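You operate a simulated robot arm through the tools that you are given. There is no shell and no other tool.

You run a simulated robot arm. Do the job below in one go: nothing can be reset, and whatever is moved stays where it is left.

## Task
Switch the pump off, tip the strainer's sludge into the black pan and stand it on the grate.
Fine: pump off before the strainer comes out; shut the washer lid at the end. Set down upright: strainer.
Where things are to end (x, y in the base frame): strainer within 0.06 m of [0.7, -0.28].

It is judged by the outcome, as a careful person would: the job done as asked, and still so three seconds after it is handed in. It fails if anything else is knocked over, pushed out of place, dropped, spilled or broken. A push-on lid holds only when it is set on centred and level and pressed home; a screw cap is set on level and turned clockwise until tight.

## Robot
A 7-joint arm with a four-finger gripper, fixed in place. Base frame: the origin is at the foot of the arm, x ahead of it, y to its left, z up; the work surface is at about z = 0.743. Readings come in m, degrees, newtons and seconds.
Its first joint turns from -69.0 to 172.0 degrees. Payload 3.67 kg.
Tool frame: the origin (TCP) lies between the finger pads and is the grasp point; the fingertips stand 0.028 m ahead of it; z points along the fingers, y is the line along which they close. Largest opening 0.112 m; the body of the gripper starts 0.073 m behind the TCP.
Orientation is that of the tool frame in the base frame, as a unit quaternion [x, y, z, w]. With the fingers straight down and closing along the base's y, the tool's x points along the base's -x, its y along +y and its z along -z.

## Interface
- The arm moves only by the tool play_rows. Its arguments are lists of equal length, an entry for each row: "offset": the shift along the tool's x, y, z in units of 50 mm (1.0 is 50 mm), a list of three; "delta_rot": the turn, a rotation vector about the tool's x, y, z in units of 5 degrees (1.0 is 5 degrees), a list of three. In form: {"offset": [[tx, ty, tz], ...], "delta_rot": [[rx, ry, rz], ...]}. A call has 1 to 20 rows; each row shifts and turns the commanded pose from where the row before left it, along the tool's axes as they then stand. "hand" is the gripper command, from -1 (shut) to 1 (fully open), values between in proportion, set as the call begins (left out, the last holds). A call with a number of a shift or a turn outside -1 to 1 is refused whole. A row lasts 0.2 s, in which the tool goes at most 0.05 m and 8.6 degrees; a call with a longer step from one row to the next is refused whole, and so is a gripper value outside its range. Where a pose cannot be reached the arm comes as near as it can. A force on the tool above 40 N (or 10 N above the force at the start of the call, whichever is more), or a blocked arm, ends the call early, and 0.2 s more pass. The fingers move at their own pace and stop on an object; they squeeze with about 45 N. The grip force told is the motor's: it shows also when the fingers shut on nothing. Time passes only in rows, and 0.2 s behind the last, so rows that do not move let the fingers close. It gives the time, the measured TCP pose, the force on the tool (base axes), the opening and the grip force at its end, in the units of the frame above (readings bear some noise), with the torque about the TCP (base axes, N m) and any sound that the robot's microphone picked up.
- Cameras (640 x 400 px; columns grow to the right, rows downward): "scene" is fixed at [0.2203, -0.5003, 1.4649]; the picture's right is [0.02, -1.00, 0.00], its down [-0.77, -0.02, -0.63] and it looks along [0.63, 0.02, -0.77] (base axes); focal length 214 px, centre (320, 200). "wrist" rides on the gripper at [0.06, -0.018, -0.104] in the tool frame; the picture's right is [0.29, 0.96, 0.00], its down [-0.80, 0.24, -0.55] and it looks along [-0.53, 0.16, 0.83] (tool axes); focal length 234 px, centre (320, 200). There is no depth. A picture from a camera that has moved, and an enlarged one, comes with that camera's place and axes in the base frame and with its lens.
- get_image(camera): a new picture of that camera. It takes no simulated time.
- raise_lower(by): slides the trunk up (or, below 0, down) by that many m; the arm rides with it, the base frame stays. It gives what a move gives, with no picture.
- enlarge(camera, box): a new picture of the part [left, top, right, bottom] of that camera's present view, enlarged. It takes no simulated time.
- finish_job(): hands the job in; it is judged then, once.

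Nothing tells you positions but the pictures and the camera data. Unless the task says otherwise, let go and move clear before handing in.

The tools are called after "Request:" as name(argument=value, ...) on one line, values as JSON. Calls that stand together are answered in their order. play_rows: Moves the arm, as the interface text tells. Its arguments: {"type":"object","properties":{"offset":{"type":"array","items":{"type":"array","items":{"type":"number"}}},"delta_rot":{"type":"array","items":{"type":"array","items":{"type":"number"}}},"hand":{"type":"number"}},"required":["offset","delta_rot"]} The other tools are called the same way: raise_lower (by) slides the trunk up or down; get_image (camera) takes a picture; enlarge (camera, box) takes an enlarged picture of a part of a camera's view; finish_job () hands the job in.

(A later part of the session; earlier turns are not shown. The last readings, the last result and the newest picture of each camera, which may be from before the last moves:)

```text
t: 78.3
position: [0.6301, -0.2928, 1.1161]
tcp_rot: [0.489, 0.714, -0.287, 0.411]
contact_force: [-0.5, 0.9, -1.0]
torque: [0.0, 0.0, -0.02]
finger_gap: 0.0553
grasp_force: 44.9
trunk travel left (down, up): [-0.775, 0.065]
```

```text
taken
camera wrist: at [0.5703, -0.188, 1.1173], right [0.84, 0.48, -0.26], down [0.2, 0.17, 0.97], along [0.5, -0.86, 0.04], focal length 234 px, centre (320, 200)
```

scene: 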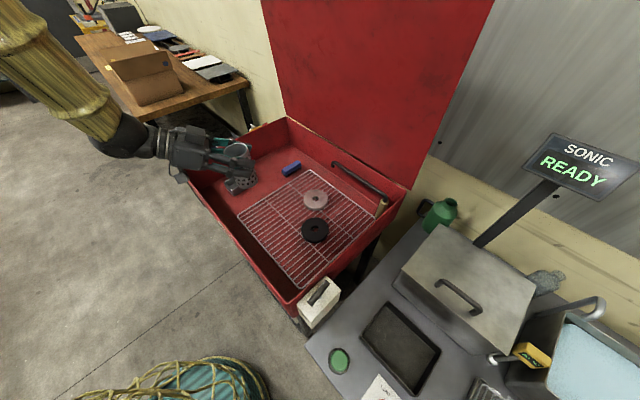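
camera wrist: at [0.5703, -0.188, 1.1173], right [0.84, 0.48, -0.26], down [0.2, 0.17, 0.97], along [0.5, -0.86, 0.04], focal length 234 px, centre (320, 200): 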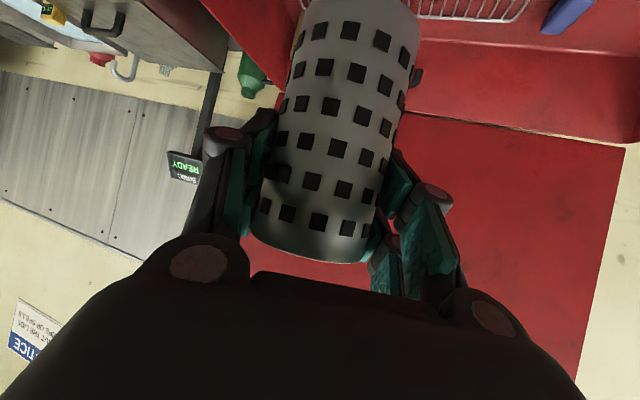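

Heading is now about -69°. I'll carry the strainer at this height across to above the pan, in two stages.

Request:
play_rows(offset=[[-0.1, -0.35, 0.176], [-0.195, -0.697, 0.351], [-0.195, -0.697, 0.351], [-0.195, -0.697, 0.351], [-0.195, -0.697, 0.351], [-0.195, -0.697, 0.351], [-0.195, -0.697, 0.351], [-0.1, -0.35, 0.176], [0, 0, 0]], delta_rot=[[0, 0, 0], [0, 0, 0], [0, 0, 0], [0, 0, 0], [0, 0, 0], [0, 0, 0], [0, 0, 0], [0, 0, 0], [0, 0, 0]])

Request:
get_image(camera="scene")

```text
t: 80.3
position: [0.4834, -0.519, 1.1046]
tcp_rot: [0.49, 0.714, -0.288, 0.41]
contact_force: [0.9, -0.2, -0.8]
torque: [-0.01, -0.01, 0.0]
finger_gap: 0.0549
grasp_force: 45.4
out of reach, approached as far as the arm can: row 6, 7, 8
trunk travel left (down, up): [-0.775, 0.065]
```

```text
taken
```

scene: 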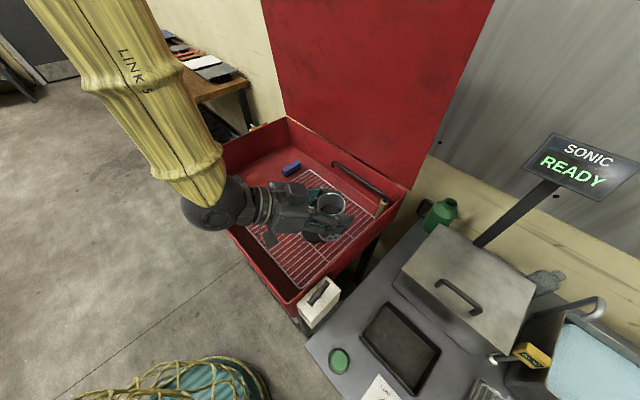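

The arm is nearly folded to its limit at shoulder height. Raising the trunk the remaining 6.5 cm and carrying the strainer a bit lower (still clear of the pump handle) should give the needed reach.

Request:
raise_lower(by=0.063)

Request:
play_rows(offset=[[0.2, 0, 0.115], [0.347, 0, 0.2], [0.347, 0, 0.2], [0.347, 0, 0.2], [0.347, 0, 0.2], [0.2, 0, 0.115], [0, 0, 0]], delta_rot=[[0, 0, 0], [0, 0, 0], [0, 0, 0], [0, 0, 0], [0, 0, 0], [0, 0, 0], [0, 0, 0]])

Request:
get_image(camera="wrist")

Request:
get_image(camera="scene")

```text
t: 81.3
position: [0.4836, -0.5185, 1.1674]
tcp_rot: [0.489, 0.714, -0.287, 0.411]
contact_force: [-0.4, 0.7, -0.7]
torque: [-0.01, 0.0, 0.01]
finger_gap: 0.0552
grasp_force: 44.6
trunk travel left (down, up): [-0.838, 0.002]
```

```text
t: 82.9
position: [0.4824, -0.5196, 1.064]
tcp_rot: [0.489, 0.714, -0.286, 0.411]
contact_force: [-0.4, -0.4, -1.7]
torque: [0.0, -0.01, 0.02]
finger_gap: 0.055
grasp_force: 45.2
trunk travel left (down, up): [-0.838, 0.002]
```

```text
taken
camera wrist: at [0.423, -0.4147, 1.0647], right [0.84, 0.47, -0.26], down [0.2, 0.17, 0.97], along [0.5, -0.86, 0.04], focal length 234 px, centre (320, 200)
```

wrist: 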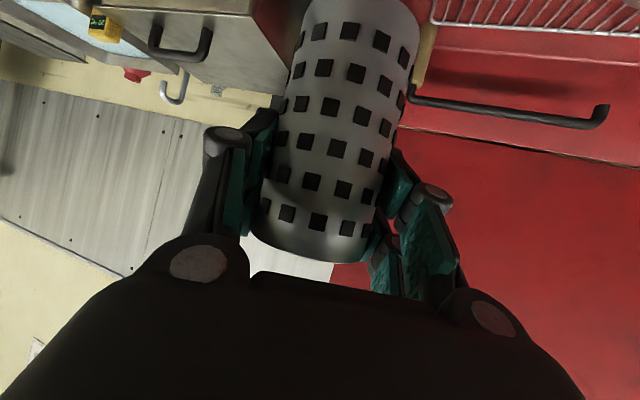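

```text
taken
```

scene: 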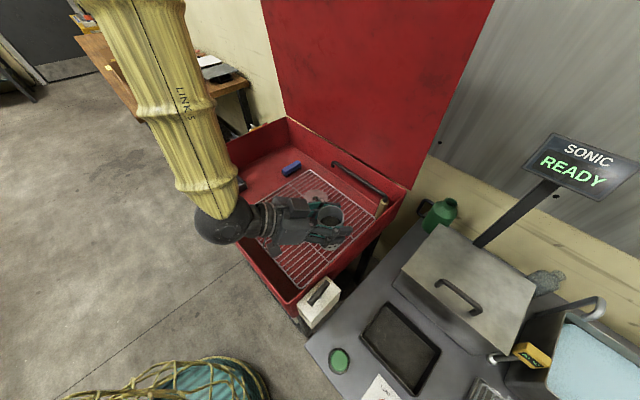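

Now across towards the pan at this height.

Request:
play_rows(offset=[[-0.08, -0.3, 0.13], [-0.143, -0.616, 0.259], [-0.143, -0.616, 0.259], [-0.143, -0.616, 0.259], [-0.143, -0.616, 0.259], [0, 0, 0]], delta_rot=[[0, 0, 0], [0, 0, 0], [0, 0, 0], [0, 0, 0], [0, 0, 0], [0, 0, 0]])

Request:
get_image(camera="scene")

```text
t: 84.3
position: [0.3781, -0.6291, 1.064]
tcp_rot: [0.49, 0.714, -0.287, 0.41]
contact_force: [0.3, 0.5, -1.7]
torque: [0.03, -0.01, 0.01]
finger_gap: 0.0552
grasp_force: 44.9
trunk travel left (down, up): [-0.838, 0.002]
```

```text
taken
```

scene: 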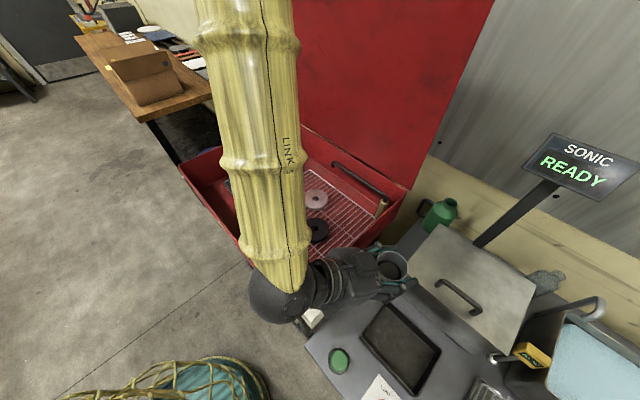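

Good. I'll bring it over the pan at about (0.31, -0.71) and start lowering.

Request:
play_rows(offset=[[-0.125, -0.4625, 0.225], [-0.125, -0.4625, 0.225], [-0.125, -0.4625, 0.225], [-0.125, -0.4625, 0.225], [0, 0, 0], [0.3, 0, 0.172], [0.4, 0, 0.23], [0.4, 0, 0.23], [0.3, 0, 0.172], [0, 0, 0], [0, 0, 0]], delta_rot=[[0, 0, 0], [0, 0, 0], [0, 0, 0], [0, 0, 0], [0, 0, 0], [0, 0, 0], [0, 0, 0], [0, 0, 0], [0, 0, 0], [0, 0, 0], [0, 0, 0]])

Request:
get_image(camera="scene")

Request:
get_image(camera="wrist")

```text
t: 86.7
position: [0.3089, -0.7126, 0.9832]
tcp_rot: [0.49, 0.714, -0.287, 0.41]
contact_force: [-0.7, -0.4, -0.6]
torque: [0.02, 0.0, -0.01]
finger_gap: 0.0551
grasp_force: 44.6
trunk travel left (down, up): [-0.838, 0.002]
```

```text
taken
```

scene: 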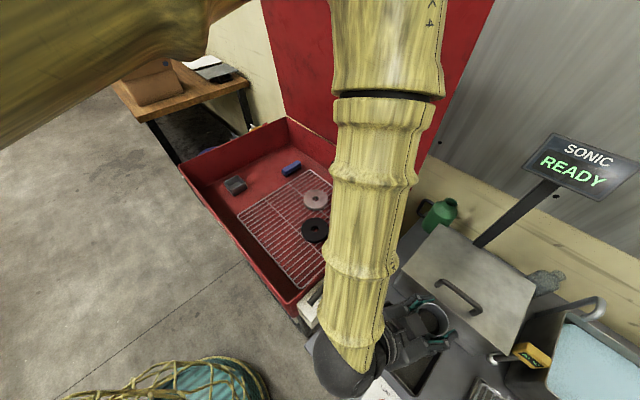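

```text
taken
camera wrist: at [0.2492, -0.6077, 0.9843], right [0.84, 0.47, -0.26], down [0.2, 0.17, 0.97], along [0.5, -0.86, 0.04], focal length 234 px, centre (320, 200)
```

wrist: 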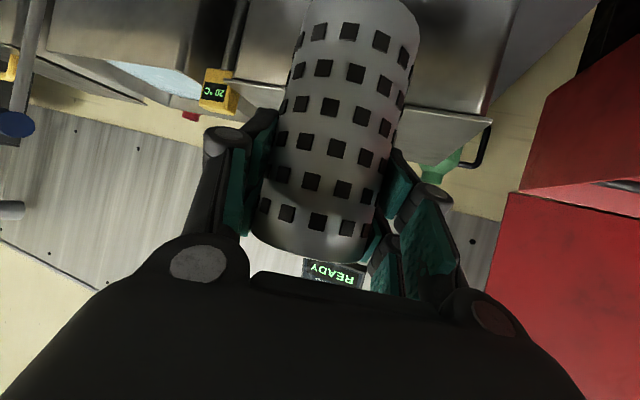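

I'll enlarge the scene view around the strainer and pan to verify the position before tipping.

Request:
enlarge(camera="scene", box=[330, 270, 490, 400])

```text
3.08 times, centred on (410, 335) of scene
camera zoom: at [0.2203, -0.5003, 1.4649], right [0.02, -1.0, 0.0], down [-0.77, -0.02, -0.63], along [0.63, 0.02, -0.77], focal length 660 px, centre (43, -215)
```

zoom: 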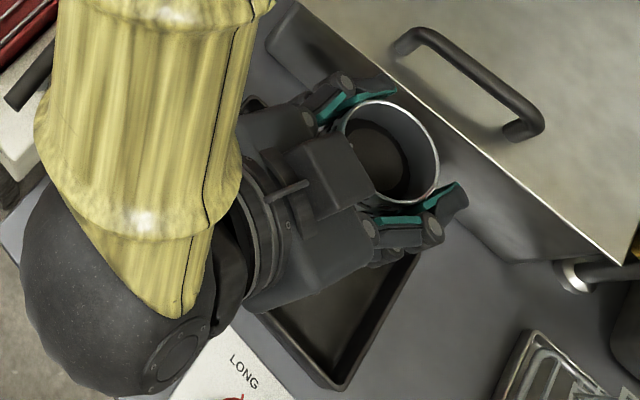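

The strainer is over the pan with the dark sludge inside. I'll level the tool to horizontal first (leaning the cup 30° back, sludge stays in), then lower.

Request:
play_rows(offset=[[0, 0, 0], [0, 0, 0], [0, 0, 0], [0, 0, 0], [0, 0, 0], [0, 0, 0], [0, 0, 0], [0, 0, 0], [0, 0, 0]], delta_rot=[[0, -0.6, 0], [0, -0.8, 0], [0, -0.9, 0], [0, -0.9, 0], [0, -0.9, 0], [0, -0.9, 0], [0, -0.9, 0], [0, 0, 0], [0, 0, 0]])

Request:
enlarge(camera="scene", box=[330, 270, 490, 400])

```text
t: 88.7
position: [0.3091, -0.7115, 0.9833]
tcp_rot: [0.4, 0.586, -0.402, 0.579]
contact_force: [-0.3, -0.1, -1.5]
torque: [0.0, -0.02, -0.01]
finger_gap: 0.0548
grasp_force: 44.8
trunk travel left (down, up): [-0.838, 0.002]
```

```text
3.08 times, centred on (410, 335) of scene
camera zoom: at [0.2203, -0.5003, 1.4649], right [0.02, -1.0, 0.0], down [-0.77, -0.02, -0.63], along [0.63, 0.02, -0.77], focal length 660 px, centre (43, -215)
```

zoom: 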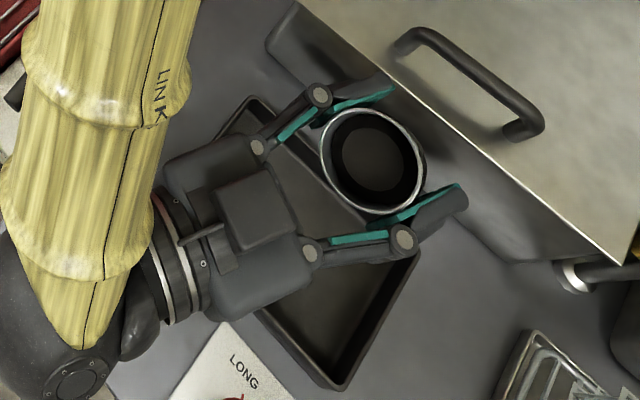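

Tool is level and the pan lies right below (its area spans the strainer mouth's projected spot with margin). I'll lower to about z 0.90, then roll the wrist to tip the cup.

Request:
play_rows(offset=[[0.35, 0, 0], [0.43, 0, 0], [0.43, 0, 0], [0.43, 0, 0], [0, 0, 0], [0, 0, 0]], delta_rot=[[0, 0, 0], [0, 0, 0], [0, 0, 0], [0, 0, 0], [0, 0, 0], [0, 0, 0]])

Request:
enlarge(camera="scene", box=[330, 270, 490, 400])

```text
t: 90.1
position: [0.3073, -0.7129, 0.9005]
tcp_rot: [0.401, 0.586, -0.403, 0.578]
contact_force: [0.3, 1.1, -1.1]
torque: [0.01, 0.03, -0.02]
finger_gap: 0.0551
grasp_force: 45.1
trunk travel left (down, up): [-0.838, 0.002]
```

```text
3.08 times, centred on (410, 335) of scene
camera zoom: at [0.2203, -0.5003, 1.4649], right [0.02, -1.0, 0.0], down [-0.77, -0.02, -0.63], along [0.63, 0.02, -0.77], focal length 660 px, centre (43, -215)
```

zoom: 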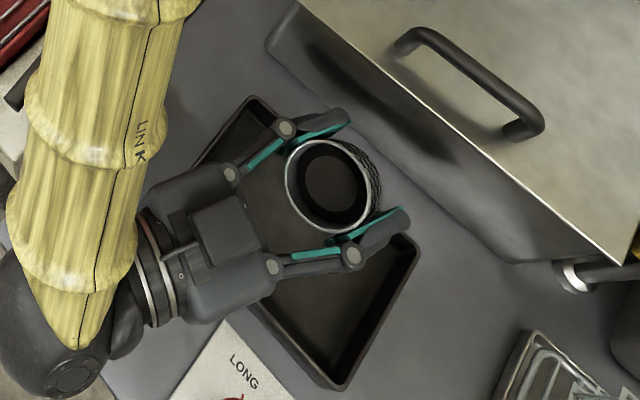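

Positioned over the pan. Starting the roll, the first 40° to verify the wrist turns freely.

Request:
play_rows(offset=[[0, 0, 0], [0, 0, 0], [0, 0, 0], [0, 0, 0], [0, 0, 0], [0, 0, 0], [0, 0, 0], [0, 0, 0], [0, 0, 0]], delta_rot=[[0, 0, 0.6], [0, 0, 1], [0, 0, 1], [0, 0, 1], [0, 0, 1], [0, 0, 1], [0, 0, 1], [0, 0, 1], [0, 0, 0]])

Request:
enlarge(camera="scene", box=[330, 270, 490, 400])

```text
t: 92.1
position: [0.3084, -0.7105, 0.9025]
tcp_rot: [0.57, 0.423, -0.192, 0.678]
contact_force: [0.1, -1.4, -0.9]
torque: [0.02, 0.07, -0.01]
finger_gap: 0.055
grasp_force: 44.3
trunk travel left (down, up): [-0.838, 0.002]
```

```text
3.08 times, centred on (410, 335) of scene
camera zoom: at [0.2203, -0.5003, 1.4649], right [0.02, -1.0, 0.0], down [-0.77, -0.02, -0.63], along [0.63, 0.02, -0.77], focal length 660 px, centre (43, -215)
```

zoom: 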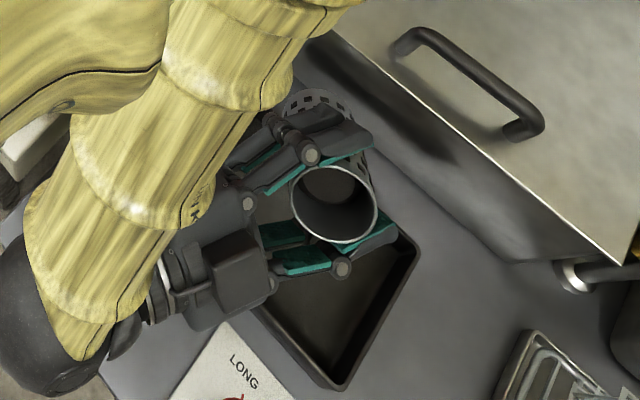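

The roll works and the mouth is tilting over the pan. Continuing slowly through horizontal.

Request:
play_rows(offset=[[0, 0, 0], [0, 0, 0], [0, 0, 0], [0, 0, 0], [0, 0, 0], [0, 0, 0], [0, 0, 0], [0, 0, 0], [0, 0, 0], [0, 0, 0]], delta_rot=[[0, 0, 0.8], [0, 0, 0.8], [0, 0, 0.8], [0, 0, 0.8], [0, 0, 0.8], [0, 0, 0.8], [0, 0, 0.8], [0, 0, 0.8], [0, 0, 0], [0, 0, 0]])

Request:
enlarge(camera="scene", box=[330, 270, 490, 400])

```text
t: 94.3
position: [0.308, -0.7117, 0.9007]
tcp_rot: [0.665, 0.25, 0.003, 0.704]
contact_force: [-0.3, 0.1, -1.5]
torque: [-0.01, 0.04, -0.02]
finger_gap: 0.055
grasp_force: 44.8
trunk travel left (down, up): [-0.838, 0.002]
```

```text
3.08 times, centred on (410, 335) of scene
camera zoom: at [0.2203, -0.5003, 1.4649], right [0.02, -1.0, 0.0], down [-0.77, -0.02, -0.63], along [0.63, 0.02, -0.77], focal length 660 px, centre (43, -215)
```

zoom: 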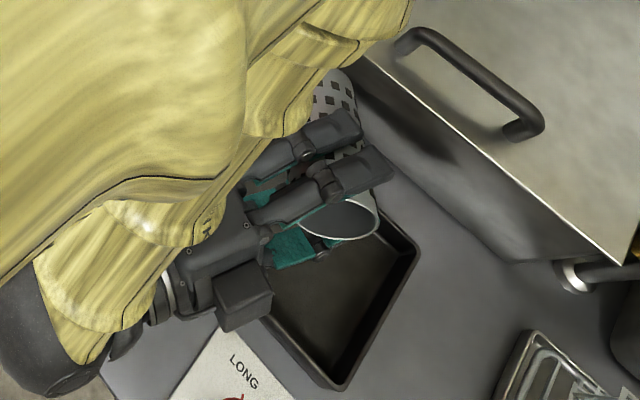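

Mouth now faces sideways over the pan; nothing has fallen outside. Continuing the roll.

Request:
play_rows(offset=[[0, 0, 0], [0, 0, 0], [0, 0, 0], [0, 0, 0], [0, 0, 0], [0, 0, 0], [0, 0, 0], [0, 0, 0], [0, 0, 0]], delta_rot=[[0, 0, 0.8], [0, 0, 0.8], [0, 0, 0.8], [0, 0, 0.8], [0, 0, 0.8], [0, 0, 0.8], [0, 0, 0.8], [0, 0, 0], [0, 0, 0]])

Request:
enlarge(camera="scene", box=[330, 270, 490, 400])

Request:
get_image(camera="scene")

```text
t: 96.3
position: [0.3073, -0.712, 0.9018]
tcp_rot: [0.705, 0.082, 0.173, 0.683]
contact_force: [1.1, 0.7, -1.2]
torque: [-0.03, 0.06, 0.01]
finger_gap: 0.0548
grasp_force: 45.2
trunk travel left (down, up): [-0.838, 0.002]
```

```text
3.08 times, centred on (410, 335) of scene
camera zoom: at [0.2203, -0.5003, 1.4649], right [0.02, -1.0, 0.0], down [-0.77, -0.02, -0.63], along [0.63, 0.02, -0.77], focal length 660 px, centre (43, -215)
```

zoom: 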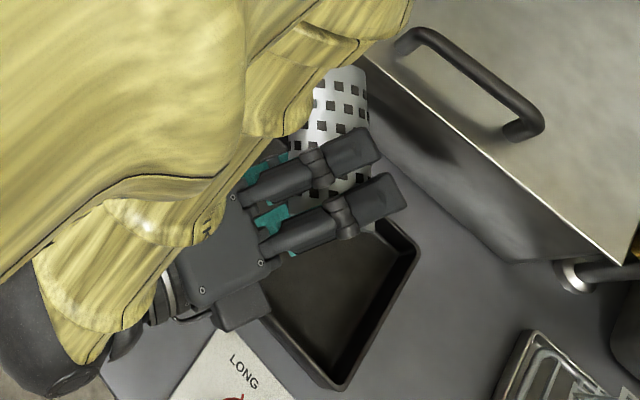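

```text
taken
```

scene: 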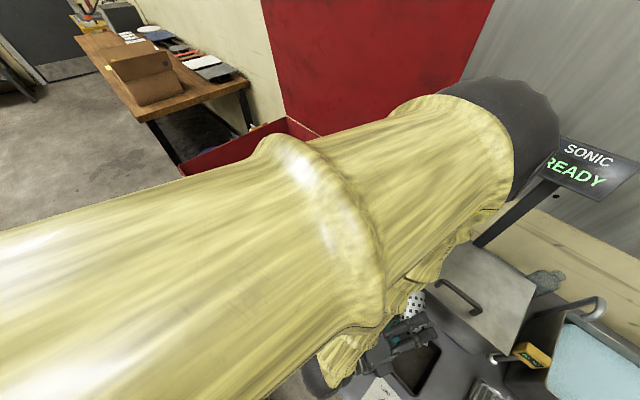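

The cup is just past horizontal. I continue tipping; the elbow has swung high over the bench and clear of things.

Request:
play_rows(offset=[[0, 0, 0], [0, 0, 0], [0, 0, 0], [0, 0, 0], [0, 0, 0], [0, 0, 0], [0, 0, 0], [0, 0, 0], [0, 0, 0]], delta_rot=[[0, 0, 0.8], [0, 0, 0.8], [0, 0, 0.8], [0, 0, 0.8], [0, 0, 0.8], [0, 0, 0.8], [0, 0, 0.8], [0, 0, 0], [0, 0, 0]])

Request:
enlarge(camera="scene", box=[330, 270, 490, 400])

Request:
get_image(camera="wrist")

```text
t: 98.3
position: [0.308, -0.712, 0.9005]
tcp_rot: [0.704, -0.091, 0.333, 0.621]
contact_force: [0.0, -0.7, -1.0]
torque: [0.03, 0.04, 0.0]
finger_gap: 0.0548
grasp_force: 45.2
trunk travel left (down, up): [-0.838, 0.002]
```

```text
3.08 times, centred on (410, 335) of scene
camera zoom: at [0.2203, -0.5003, 1.4649], right [0.02, -1.0, 0.0], down [-0.77, -0.02, -0.63], along [0.63, 0.02, -0.77], focal length 660 px, centre (43, -215)
```

zoom: 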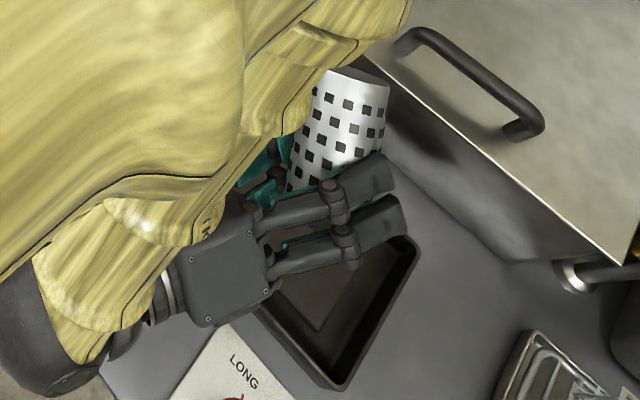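

```text
taken
camera wrist: at [0.3266, -0.5948, 0.9226], right [-0.3, -0.12, 0.95], down [-0.93, 0.24, -0.26], along [-0.19, -0.96, -0.18], focal length 234 px, centre (320, 200)
```

wrist: 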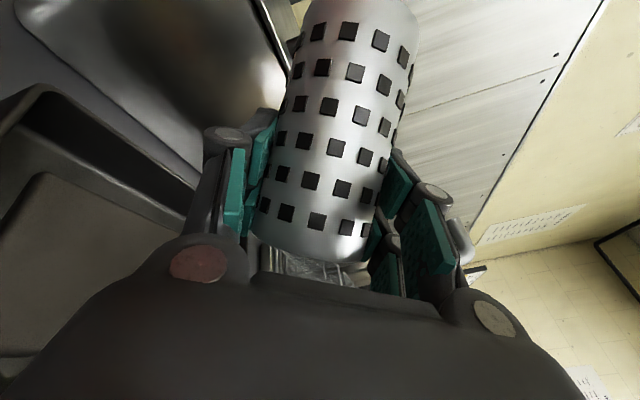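

Continuing the tip towards fully inverted.

Request:
play_rows(offset=[[0, 0, 0], [0, 0, 0], [0, 0, 0], [0, 0, 0], [0, 0, 0], [0, 0, 0], [0, 0, 0], [0, 0, 0], [0, 0, 0], [0, 0, 0], [0, 0, 0]], delta_rot=[[0, 0, 0.8], [0, 0, 0.8], [0, 0, 0.8], [0, 0, 0.8], [0, 0, 0.8], [0, 0, 0.8], [0, 0, 0.8], [0, 0, 0.8], [0, 0, 0.8], [0, 0, 0], [0, 0, 0]])

Request:
enlarge(camera="scene", box=[330, 270, 490, 400])

Request:
get_image(camera="wrist")

```text
t: 100.7
position: [0.3109, -0.7168, 0.8994]
tcp_rot: [0.643, -0.305, 0.506, 0.487]
contact_force: [0.0, 0.1, -1.2]
torque: [-0.01, 0.0, 0.01]
finger_gap: 0.0549
grasp_force: 45.0
out of reach, approached as far as the arm can: row 9
trunk travel left (down, up): [-0.838, 0.002]
```

```text
3.08 times, centred on (410, 335) of scene
camera zoom: at [0.2203, -0.5003, 1.4649], right [0.02, -1.0, 0.0], down [-0.77, -0.02, -0.63], along [0.63, 0.02, -0.77], focal length 660 px, centre (43, -215)
```

zoom: 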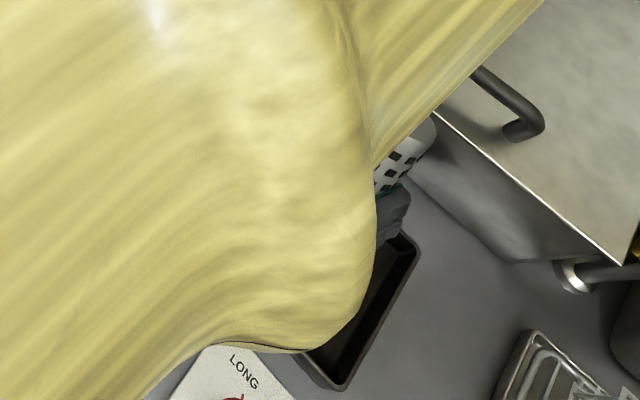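

```text
taken
camera wrist: at [0.3082, -0.608, 0.9538], right [-0.76, -0.3, 0.58], down [-0.65, 0.36, -0.67], along [-0.01, -0.89, -0.46], focal length 234 px, centre (320, 200)
```

wrist: 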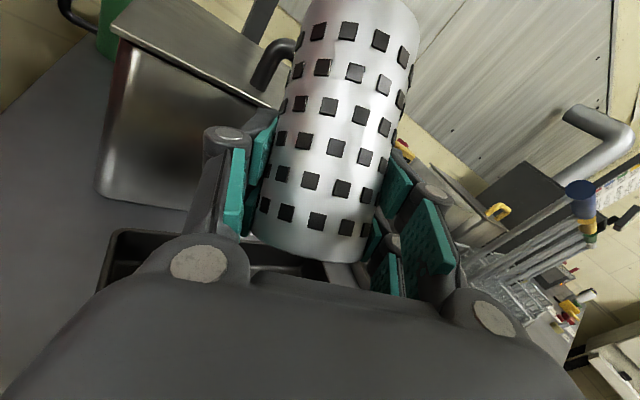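

The cup is now tipped about 145° with its mouth over the pan's middle. I'll hold it there and give a tiny shake so the sludge comes out.

Request:
play_rows(offset=[[0, 0, 0], [0, 0, 0], [0, 0, 0], [0, 0, 0], [0, 0, 0], [-0.12, 0, 0], [0.12, 0, 0], [-0.12, 0, 0], [0.12, 0, 0], [0, 0, 0], [0, 0, 0], [0, 0, 0], [0, 0, 0]], delta_rot=[[0, 0, 0], [0, 0, 0], [0, 0, 0], [0, 0, 0], [0, 0, 0], [0, 0, 0], [0, 0, 0], [0, 0, 0], [0, 0, 0], [0, 0, 0], [0, 0, 0], [0, 0, 0], [0, 0, 0]])

Request:
get_image(camera="wrist")

Request:
get_image(camera="scene")

```text
t: 103.5
position: [0.3111, -0.717, 0.9014]
tcp_rot: [0.643, -0.304, 0.507, 0.487]
contact_force: [-0.5, -0.8, -1.2]
torque: [0.0, 0.0, 0.01]
finger_gap: 0.0552
grasp_force: 44.6
trunk travel left (down, up): [-0.838, 0.002]
```

```text
taken
camera wrist: at [0.3084, -0.6091, 0.9543], right [-0.76, -0.3, 0.58], down [-0.65, 0.36, -0.67], along [-0.01, -0.89, -0.46], focal length 234 px, centre (320, 200)
```

wrist: 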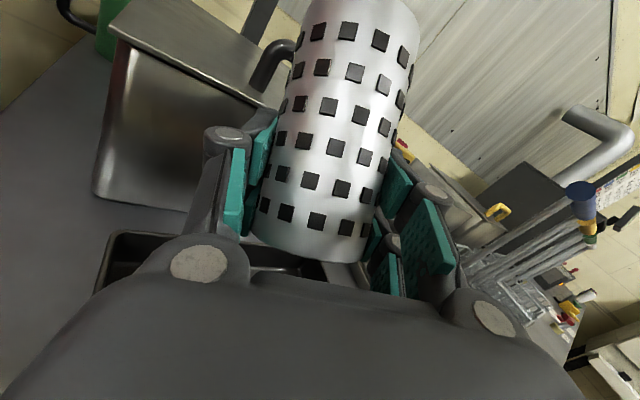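

```text
taken
```

scene: 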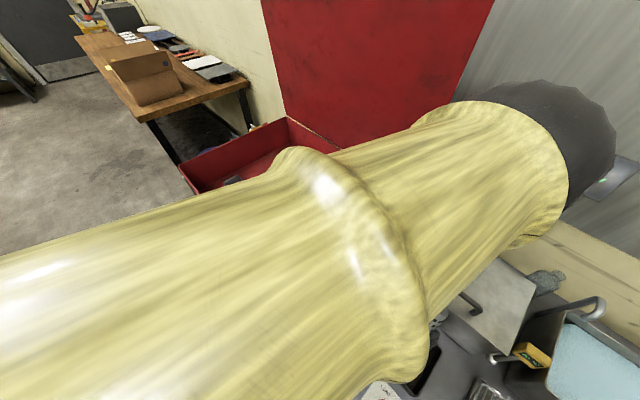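

I'll roll the cup back upright the same way and then check the cup's inside and the pan.

Request:
play_rows(offset=[[0, 0, 0], [0, 0, 0], [0, 0, 0], [0, 0, 0], [0, 0, 0], [0, 0, 0], [0, 0, 0], [0, 0, 0], [0, 0, 0], [0, 0, 0], [0, 0, 0], [0, 0, 0], [0, 0, 0], [0, 0, 0], [0, 0, 0], [0, 0, 0], [0, 0, 0], [0, 0, 0], [0, 0, 0]], delta_rot=[[0, 0, -0.6], [0, 0, -0.9], [0, 0, -0.9], [0, 0, -0.9], [0, 0, -0.9], [0, 0, -0.9], [0, 0, -0.9], [0, 0, -0.9], [0, 0, -0.9], [0, 0, -0.9], [0, 0, -0.9], [0, 0, -0.9], [0, 0, -0.9], [0, 0, -0.9], [0, 0, -0.9], [0, 0, -0.9], [0, 0, -0.9], [0, 0, -0.9], [0, 0, 0]])

Request:
get_image(camera="scene")

Request:
get_image(camera="wrist")

```text
t: 107.5
position: [0.3111, -0.7166, 0.8994]
tcp_rot: [0.687, 0.177, 0.08, 0.701]
contact_force: [0.2, -0.1, -1.3]
torque: [0.0, 0.01, 0.02]
finger_gap: 0.055
grasp_force: 45.2
trunk travel left (down, up): [-0.838, 0.002]
```

```text
taken
```

scene: 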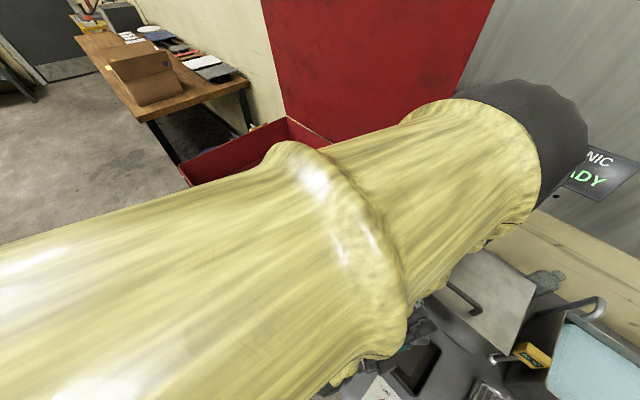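

```text
taken
camera wrist: at [0.3269, -0.5997, 0.8757], right [0.39, 0.14, 0.91], down [-0.9, 0.25, 0.35], along [-0.17, -0.96, 0.23], focal length 234 px, centre (320, 200)
```

wrist: 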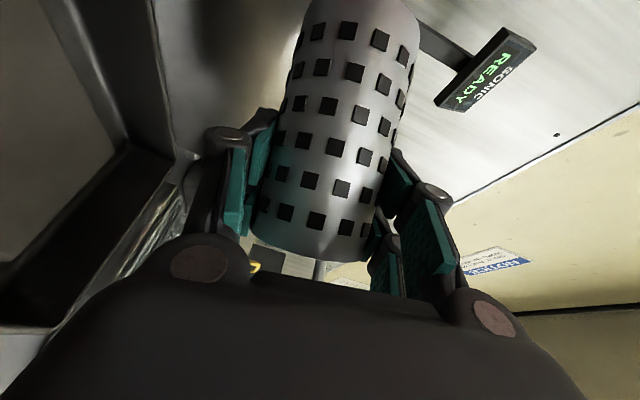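

Rolling back the rest of the way to upright.

Request:
play_rows(offset=[[0, 0, 0], [0, 0, 0], [0, 0, 0], [0, 0, 0], [0, 0, 0], [0, 0, 0], [0, 0, 0], [0, 0, 0], [0, 0, 0], [0, 0, 0], [0, 0, 0], [0, 0, 0], [0, 0, 0], [0, 0, 0], [0, 0, 0], [0, 0, 0], [0, 0, 0], [0, 0, 0], [0, 0, 0], [0, 0, 0]], delta_rot=[[0, 0, -0.9], [0, 0, -0.9], [0, 0, -0.9], [0, 0, -0.9], [0, 0, -0.9], [0, 0, -0.9], [0, 0, -0.9], [0, 0, -0.9], [0, 0, -0.9], [0, 0, -0.9], [0, 0, -0.9], [0, 0, -0.9], [0, 0, -0.9], [0, 0, -0.9], [0, 0, -0.9], [0, 0, -0.9], [0, 0, -0.9], [0, 0, -0.9], [0, 0, 0], [0, 0, 0]])

Request:
get_image(camera="scene")

Request:
get_image(camera="wrist")

```text
t: 111.7
position: [0.3127, -0.7158, 0.9013]
tcp_rot: [0.408, 0.581, -0.394, 0.584]
contact_force: [-0.8, 0.1, -1.5]
torque: [0.02, 0.03, 0.03]
finger_gap: 0.0549
grasp_force: 44.7
trunk travel left (down, up): [-0.838, 0.002]
```

```text
taken
```

scene: 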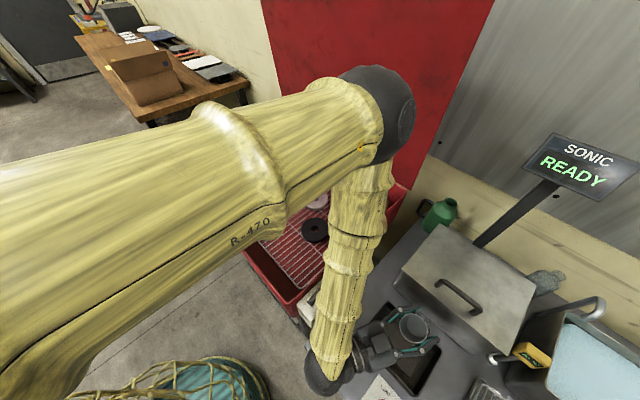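

```text
taken
camera wrist: at [0.2584, -0.6258, 0.8424], right [0.9, 0.34, -0.27], down [0.02, 0.59, 0.81], along [0.44, -0.73, 0.53], focal length 234 px, centre (320, 200)
```

wrist: 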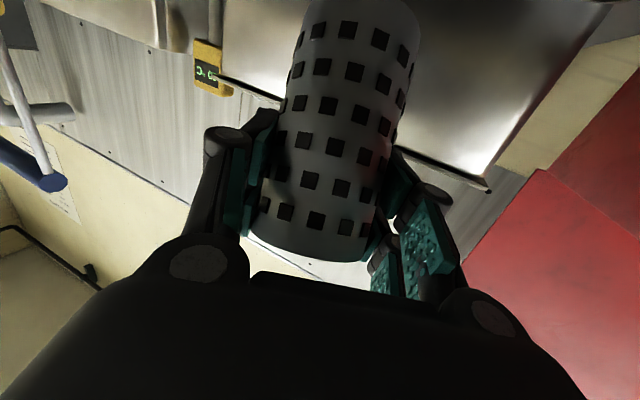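

Back upright. I'll look into the cup and the pan.

Request:
enlarge(camera="scene", box=[350, 290, 470, 400])

```text
3.64 times, centred on (410, 345) of scene
camera zoom: at [0.2203, -0.5003, 1.4649], right [0.02, -1.0, 0.0], down [-0.77, -0.02, -0.63], along [0.63, 0.02, -0.77], focal length 780 px, centre (-7, -327)
```

zoom: 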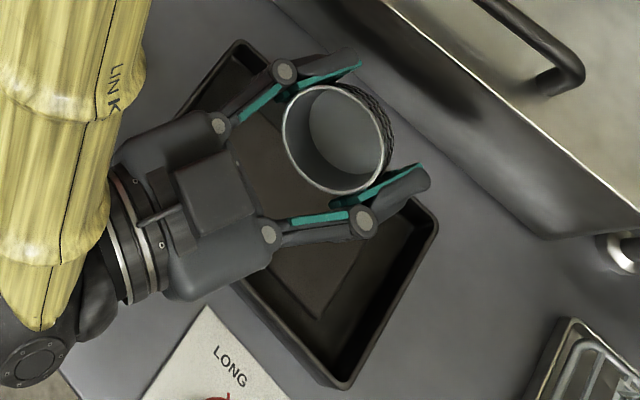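

The cup is empty and the brown sludge lies in the pan. I'll lift straight up, level the small residual roll, and pitch the cup back to upright.

Request:
play_rows(offset=[[-0.3, 0, 0], [-0.45, 0, 0], [-0.45, 0, 0], [-0.45, 0, 0], [-0.45, 0, 0], [-0.45, 0, 0], [-0.45, 0, 0], [-0.3, 0, 0], [0, 0, 0], [0, 0, 0], [0, 0, 0], [0, 0, 0], [0, 0, 0], [0, 0, 0], [0, 0, 0], [0, 0, 0], [0, 0, 0], [0, 0, 0]], delta_rot=[[0, 0, -0.22], [0, 0, 0], [0, 0, 0], [0, 0, 0], [0, 0, 0], [0, 0, 0], [0, 0, 0], [0, 0, 0], [0, 0, 0], [0, 0.6, 0], [0, 0.9, 0], [0, 0.9, 0], [0, 0.9, 0], [0, 0.9, 0], [0, 0.9, 0], [0, 0.8, 0], [0, 0, 0], [0, 0, 0]])

Request:
get_image(camera="scene")

```text
t: 115.5
position: [0.3112, -0.718, 1.0656]
tcp_rot: [0.492, 0.712, -0.285, 0.412]
contact_force: [0.2, 0.3, -1.5]
torque: [-0.02, -0.01, -0.01]
finger_gap: 0.055
grasp_force: 45.0
trunk travel left (down, up): [-0.838, 0.002]
```

```text
taken
```

scene: 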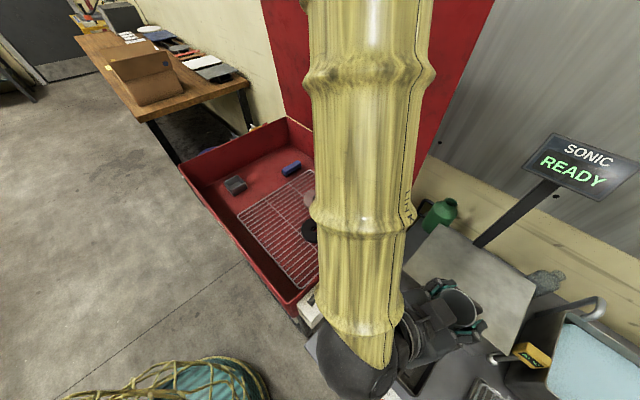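

Upright again. Now retracing the path back over the tub.

Request:
play_rows(offset=[[0.1, 0.4, -0.19], [0.172, 0.659, -0.311], [0.172, 0.659, -0.311], [0.172, 0.659, -0.311], [0.172, 0.659, -0.311], [0.172, 0.659, -0.311], [0.172, 0.659, -0.311], [0.172, 0.659, -0.311], [0.132, 0.625, -0.448], [0.132, 0.625, -0.448], [0.132, 0.625, -0.448], [0.132, 0.625, -0.448], [0.132, 0.625, -0.448], [0.132, 0.625, -0.448], [0.07, 0.3, -0.22], [0, 0, 0], [0, 0, 0]], delta_rot=[[0, 0, 0], [0, 0, 0], [0, 0, 0], [0, 0, 0], [0, 0, 0], [0, 0, 0], [0, 0, 0], [0, 0, 0], [0, 0, 0], [0, 0, 0], [0, 0, 0], [0, 0, 0], [0, 0, 0], [0, 0, 0], [0, 0, 0], [0, 0, 0], [0, 0, 0]])

Request:
get_image(camera="scene")

```text
t: 119.1
position: [0.635, -0.2907, 1.1022]
tcp_rot: [0.491, 0.713, -0.285, 0.412]
contact_force: [-1.1, -0.1, -0.5]
torque: [-0.01, -0.01, -0.02]
finger_gap: 0.0549
grasp_force: 45.5
trunk travel left (down, up): [-0.838, 0.002]
```

```text
taken
```

scene: 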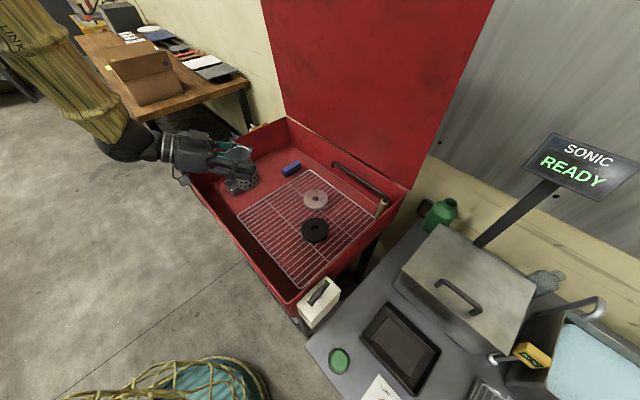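

Back over the tub. I'll swing the heading counter-clockwise back to +45° so the hand stays inside the tub walls when placing.

Request:
play_rows(offset=[[0, 0, 0], [0, 0, 0], [0, 0, 0], [0, 0, 0], [0, 0, 0], [0, 0, 0], [0, 0, 0], [0, 0, 0], [0, 0, 0], [0, 0, 0], [0, 0, 0], [0, 0, 0], [0, 0, 0]], delta_rot=[[-0.5, 0, -0.29], [-0.867, 0, -0.5], [-0.867, 0, -0.5], [-0.867, 0, -0.5], [-0.867, 0, -0.5], [-0.867, 0, -0.5], [-0.867, 0, -0.5], [-0.867, 0, -0.5], [-0.867, 0, -0.5], [-0.867, 0, -0.5], [-0.867, 0, -0.5], [-0.867, 0, -0.5], [0, 0, 0]])

Request:
play_rows(offset=[[0, 0, 0], [0, 0, 0], [0, 0, 0], [0, 0, 0], [0, 0, 0], [0, 0, 0], [0, 0, 0], [0, 0, 0], [0, 0, 0], [0, 0, 0], [0, 0, 0], [0, 0, 0], [0, 0, 0], [0, 0, 0]], delta_rot=[[-0.5, 0, -0.29], [-0.867, 0, -0.5], [-0.867, 0, -0.5], [-0.867, 0, -0.5], [-0.867, 0, -0.5], [-0.867, 0, -0.5], [-0.867, 0, -0.5], [-0.867, 0, -0.5], [-0.867, 0, -0.5], [-0.867, 0, -0.5], [-0.867, 0, -0.5], [-0.5, 0, -0.29], [0, 0, 0], [0, 0, 0]])

Request:
get_image(camera="scene")

Request:
get_image(camera="wrist")

```text
t: 121.9
position: [0.6337, -0.2901, 1.1031]
tcp_rot: [0.085, 0.862, -0.05, 0.497]
contact_force: [0.8, 0.8, -1.2]
torque: [-0.01, 0.03, 0.01]
finger_gap: 0.055
grasp_force: 44.8
trunk travel left (down, up): [-0.838, 0.002]
```

```text
t: 124.9
position: [0.6341, -0.2919, 1.1029]
tcp_rot: [-0.328, 0.802, 0.189, 0.462]
contact_force: [-0.2, -0.2, -1.3]
torque: [-0.01, 0.0, 0.01]
finger_gap: 0.0545
grasp_force: 44.9
trunk travel left (down, up): [-0.838, 0.002]
```

```text
taken
```

scene: 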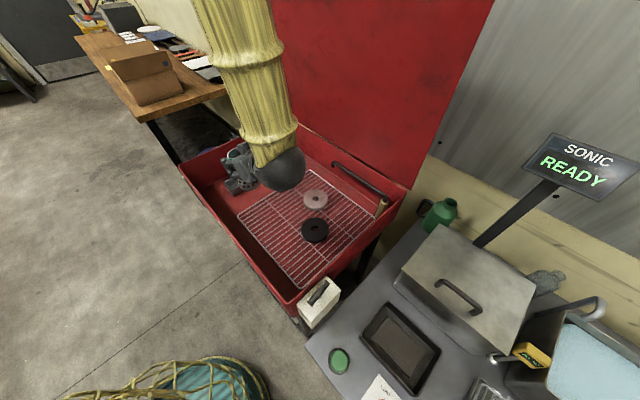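

```text
taken
camera wrist: at [0.5616, -0.3897, 1.1043], right [-0.77, 0.58, -0.25], down [-0.23, 0.12, 0.97], along [0.59, 0.81, 0.04], focal length 234 px, centre (320, 200)
```

wrist: 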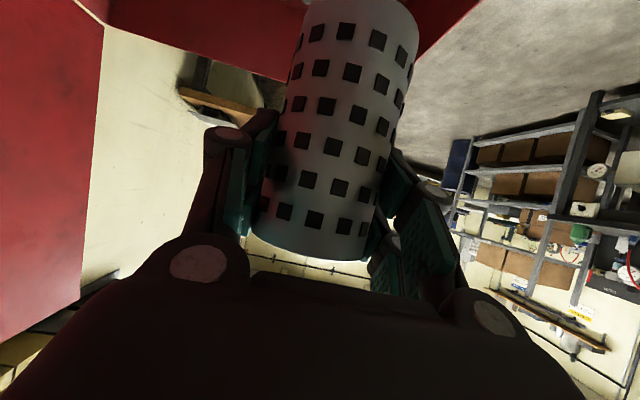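

Same orientation as at the grasp and no slip. Lowering towards the grate spot (0.70, -0.28).

Request:
play_rows(offset=[[0.3, -0.07, 0.29], [0.414, -0.095, 0.399], [0.414, -0.095, 0.399], [0.414, -0.095, 0.399], [0.414, -0.095, 0.399], [0.414, -0.095, 0.399], [0.414, -0.095, 0.399], [0.414, -0.095, 0.399], [0.1, -0.022, 0.1], [0, 0, 0], [0, 0, 0]], delta_rot=[[0, 0, 0], [0, 0, 0], [0, 0, 0], [0, 0, 0], [0, 0, 0], [0, 0, 0], [0, 0, 0], [0, 0, 0], [0, 0, 0], [0, 0, 0], [0, 0, 0]])

Request:
get_image(camera="wrist")

Request:
get_image(camera="scene")

```text
t: 127.3
position: [0.7, -0.2799, 0.8795]
tcp_rot: [-0.329, 0.802, 0.189, 0.462]
contact_force: [-0.3, 0.2, -2.3]
torque: [0.0, -0.02, 0.02]
finger_gap: 0.0548
grasp_force: 44.8
trunk travel left (down, up): [-0.838, 0.002]
```

```text
taken
camera wrist: at [0.6272, -0.3791, 0.8817], right [-0.77, 0.58, -0.25], down [-0.23, 0.12, 0.97], along [0.59, 0.81, 0.04], focal length 234 px, centre (320, 200)
```

wrist: 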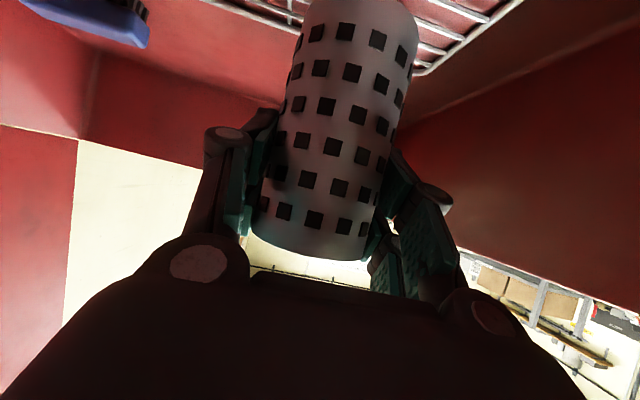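

```text
taken
```

scene: 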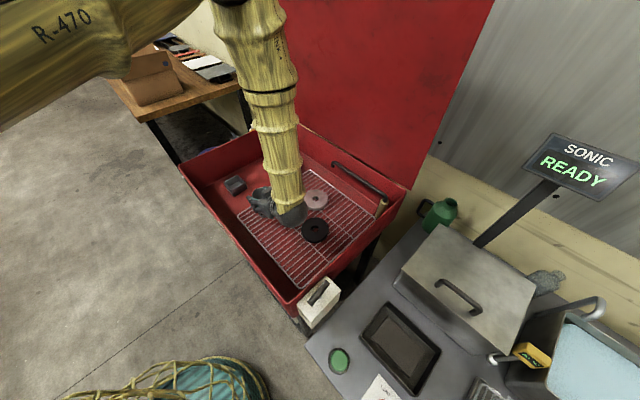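

The grate reads about z 0.745, so contact should come near TCP z 0.837. I'll go down to 0.85 and then creep.

Request:
play_rows(offset=[[0.17, 0, 0.1], [0.17, 0, 0.1], [0.17, 0, 0.1], [0, 0, 0], [0, 0, 0]], delta_rot=[[0, 0, 0], [0, 0, 0], [0, 0, 0], [0, 0, 0], [0, 0, 0]])

Request:
get_image(camera="wrist")

```text
t: 128.5
position: [0.7016, -0.281, 0.8505]
tcp_rot: [-0.329, 0.802, 0.189, 0.462]
contact_force: [-0.5, 0.1, -1.2]
torque: [0.0, -0.02, 0.02]
finger_gap: 0.0548
grasp_force: 45.0
trunk travel left (down, up): [-0.838, 0.002]
```

```text
taken
camera wrist: at [0.6278, -0.3783, 0.8523], right [-0.77, 0.58, -0.25], down [-0.23, 0.12, 0.97], along [0.59, 0.81, 0.04], focal length 234 px, centre (320, 200)
```

wrist: 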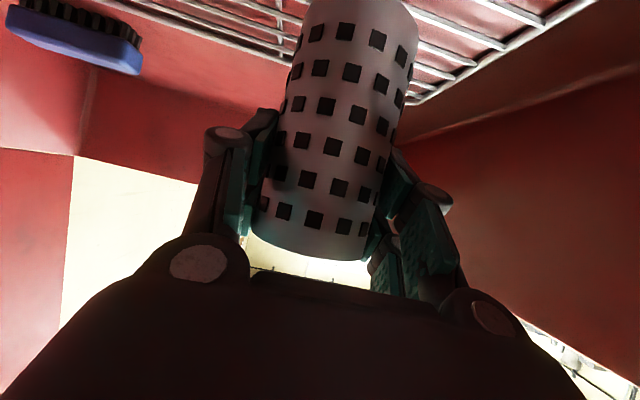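

Request:
play_rows(offset=[[0.035, 0, 0.02], [0.035, 0, 0.02], [0.035, 0, 0.02], [0.035, 0, 0.02], [0, 0, 0]], delta_rot=[[0, 0, 0], [0, 0, 0], [0, 0, 0], [0, 0, 0], [0, 0, 0]])

```text
t: 129.7
position: [0.7012, -0.2807, 0.8422]
tcp_rot: [-0.328, 0.801, 0.189, 0.463]
contact_force: [0.0, 0.3, -1.1]
torque: [0.0, -0.03, 0.02]
finger_gap: 0.0549
grasp_force: 44.5
trunk travel left (down, up): [-0.838, 0.002]
```

No contact yet at 0.842; I continue down in 2 mm steps.

Request:
play_rows(offset=[[0.035, 0, 0.02], [0.035, 0, 0.02], [0, 0, 0]], delta_rot=[[0, 0, 0], [0, 0, 0], [0, 0, 0]])

Request:
play_rows(offset=[[0.035, 0, 0.02], [0, 0, 0]], delta_rot=[[0, 0, 0], [0, 0, 0]])

Request:
play_rows(offset=[[0.035, 0, 0.02], [0, 0, 0]], delta_rot=[[0, 0, 0], [0, 0, 0]])

```text
t: 130.5
position: [0.702, -0.2806, 0.8395]
tcp_rot: [-0.328, 0.801, 0.189, 0.463]
contact_force: [0.2, -0.1, -1.9]
torque: [0.01, 0.01, 0.0]
finger_gap: 0.0548
grasp_force: 45.2
trunk travel left (down, up): [-0.838, 0.002]
```

```text
t: 131.1
position: [0.7008, -0.2795, 0.8374]
tcp_rot: [-0.328, 0.802, 0.189, 0.462]
contact_force: [-0.3, 0.3, -1.2]
torque: [-0.04, -0.03, 0.05]
finger_gap: 0.0548
grasp_force: 45.1
trunk travel left (down, up): [-0.838, 0.002]
```

```text
t: 131.7
position: [0.7016, -0.2811, 0.8345]
tcp_rot: [-0.329, 0.802, 0.189, 0.462]
contact_force: [-0.5, -0.3, -1.5]
torque: [-0.04, 0.04, 0.01]
finger_gap: 0.0548
grasp_force: 44.9
trunk travel left (down, up): [-0.838, 0.002]
```

Request:
play_rows(offset=[[0.035, 0, 0.02], [0, 0, 0]], delta_rot=[[0, 0, 0], [0, 0, 0]])

Request:
play_rows(offset=[[0.035, 0, 0.02], [0, 0, 0]], delta_rot=[[0, 0, 0], [0, 0, 0]])

Request:
get_image(camera="wrist")

```text
t: 132.3
position: [0.7011, -0.2796, 0.8322]
tcp_rot: [-0.329, 0.802, 0.189, 0.462]
contact_force: [0.3, -0.6, -1.1]
torque: [-0.01, -0.02, 0.0]
finger_gap: 0.0548
grasp_force: 45.5
trunk travel left (down, up): [-0.838, 0.002]
```

```text
t: 132.9
position: [0.7003, -0.2822, 0.8306]
tcp_rot: [-0.329, 0.802, 0.189, 0.462]
contact_force: [0.7, -0.1, -1.0]
torque: [-0.01, 0.02, 0.05]
finger_gap: 0.0547
grasp_force: 44.9
trunk travel left (down, up): [-0.838, 0.002]
```

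```text
taken
camera wrist: at [0.6275, -0.3791, 0.832], right [-0.77, 0.58, -0.25], down [-0.23, 0.12, 0.97], along [0.59, 0.81, 0.04], focal length 234 px, centre (320, 200)
```

wrist: 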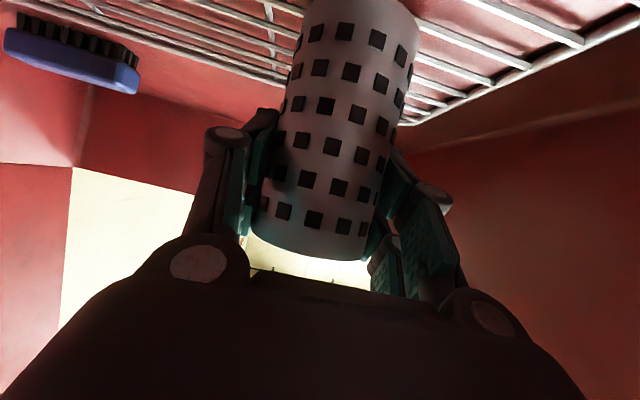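

Still only the hanging weight. I'll keep creeping down.

Request:
play_rows(offset=[[0.035, 0, 0.02], [0, 0, 0]], delta_rot=[[0, 0, 0], [0, 0, 0]])

Request:
play_rows(offset=[[0.035, 0, 0.02], [0, 0, 0]], delta_rot=[[0, 0, 0], [0, 0, 0]])

Request:
play_rows(offset=[[0.035, 0, 0.02], [0, 0, 0]], delta_rot=[[0, 0, 0], [0, 0, 0]])

```text
t: 133.5
position: [0.7002, -0.2807, 0.8287]
tcp_rot: [-0.328, 0.802, 0.189, 0.462]
contact_force: [0.1, -0.5, 0.9]
torque: [-0.07, 0.02, -0.02]
finger_gap: 0.0545
grasp_force: 45.7
trunk travel left (down, up): [-0.838, 0.002]
```

```text
t: 134.1
position: [0.7007, -0.2813, 0.8287]
tcp_rot: [-0.328, 0.802, 0.187, 0.463]
contact_force: [0.6, -3.5, 22.5]
torque: [-0.69, 0.41, 0.06]
finger_gap: 0.0549
grasp_force: 44.7
trunk travel left (down, up): [-0.838, 0.002]
```

```text
t: 134.7
position: [0.7009, -0.2806, 0.826]
tcp_rot: [-0.329, 0.801, 0.188, 0.464]
contact_force: [4.9, -4.2, 33.8]
torque: [-0.13, -0.23, -0.23]
finger_gap: 0.0547
grasp_force: 45.4
trunk travel left (down, up): [-0.838, 0.002]
```

Contact at about z 0.829. I'll ease up 3 mm to relieve the pressing before letting go.

Request:
play_rows(offset=[[-0.05, 0, -0.028], [0, 0, 0], [0, 0, 0]], delta_rot=[[0, 0, 0], [0, 0, 0], [0, 0, 0]])

Request:
get_image(camera="wrist")

```text
t: 135.5
position: [0.7011, -0.2799, 0.8266]
tcp_rot: [-0.329, 0.802, 0.189, 0.461]
contact_force: [1.3, 2.6, 8.4]
torque: [0.28, -0.31, 0.01]
finger_gap: 0.0545
grasp_force: 45.3
trunk travel left (down, up): [-0.838, 0.002]
```

```text
taken
camera wrist: at [0.6267, -0.3782, 0.8279], right [-0.77, 0.58, -0.25], down [-0.22, 0.12, 0.97], along [0.59, 0.81, 0.04], focal length 234 px, centre (320, 200)
```

wrist: 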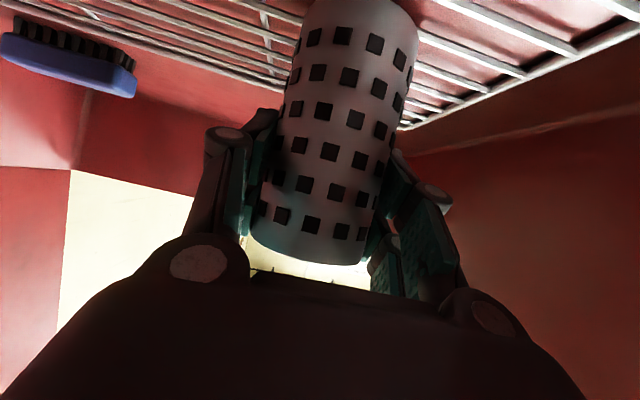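

Request:
play_rows(offset=[[-0.02, 0, -0.012], [0, 0, 0]], delta_rot=[[0, 0, 0], [0, 0, 0]])

Request:
play_rows(offset=[[0, 0, 0], [0, 0, 0], [0, 0, 0]], delta_rot=[[0, 0, 0], [0, 0, 0], [0, 0, 0]], hand=0.1)

Request:
play_rows(offset=[[0, 0, 0], [0, 0, 0], [0, 0, 0]], delta_rot=[[0, 0, 0], [0, 0, 0], [0, 0, 0]], hand=0.8)

Request:
get_image(camera="wrist")

```text
t: 136.1
position: [0.7021, -0.2807, 0.8282]
tcp_rot: [-0.328, 0.803, 0.188, 0.462]
contact_force: [0.5, 0.5, -0.4]
torque: [0.04, 0.02, -0.03]
finger_gap: 0.0548
grasp_force: 45.0
trunk travel left (down, up): [-0.838, 0.002]
```

```text
t: 136.9
position: [0.7005, -0.281, 0.8278]
tcp_rot: [-0.328, 0.802, 0.188, 0.462]
contact_force: [0.4, -0.2, 0.0]
torque: [0.0, -0.01, -0.02]
finger_gap: 0.0612
grasp_force: 0.0
trunk travel left (down, up): [-0.838, 0.002]
```

```text
t: 137.7
position: [0.7008, -0.2808, 0.829]
tcp_rot: [-0.328, 0.802, 0.188, 0.462]
contact_force: [-0.1, -0.8, 0.9]
torque: [0.0, 0.01, -0.03]
finger_gap: 0.1008
grasp_force: 0.1
trunk travel left (down, up): [-0.838, 0.002]
```

```text
taken
camera wrist: at [0.6279, -0.3789, 0.8296], right [-0.77, 0.58, -0.25], down [-0.23, 0.12, 0.97], along [0.59, 0.81, 0.04], focal length 234 px, centre (320, 200)
```

wrist: 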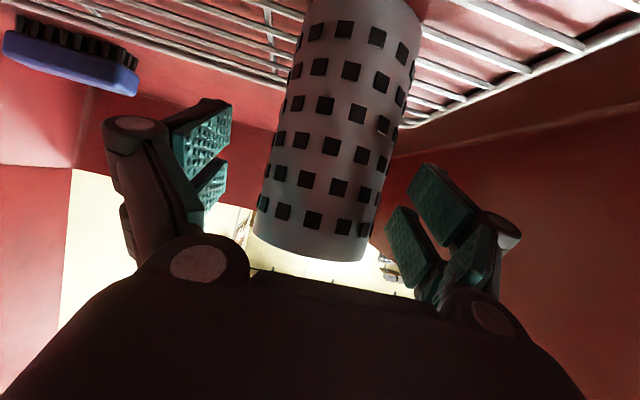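

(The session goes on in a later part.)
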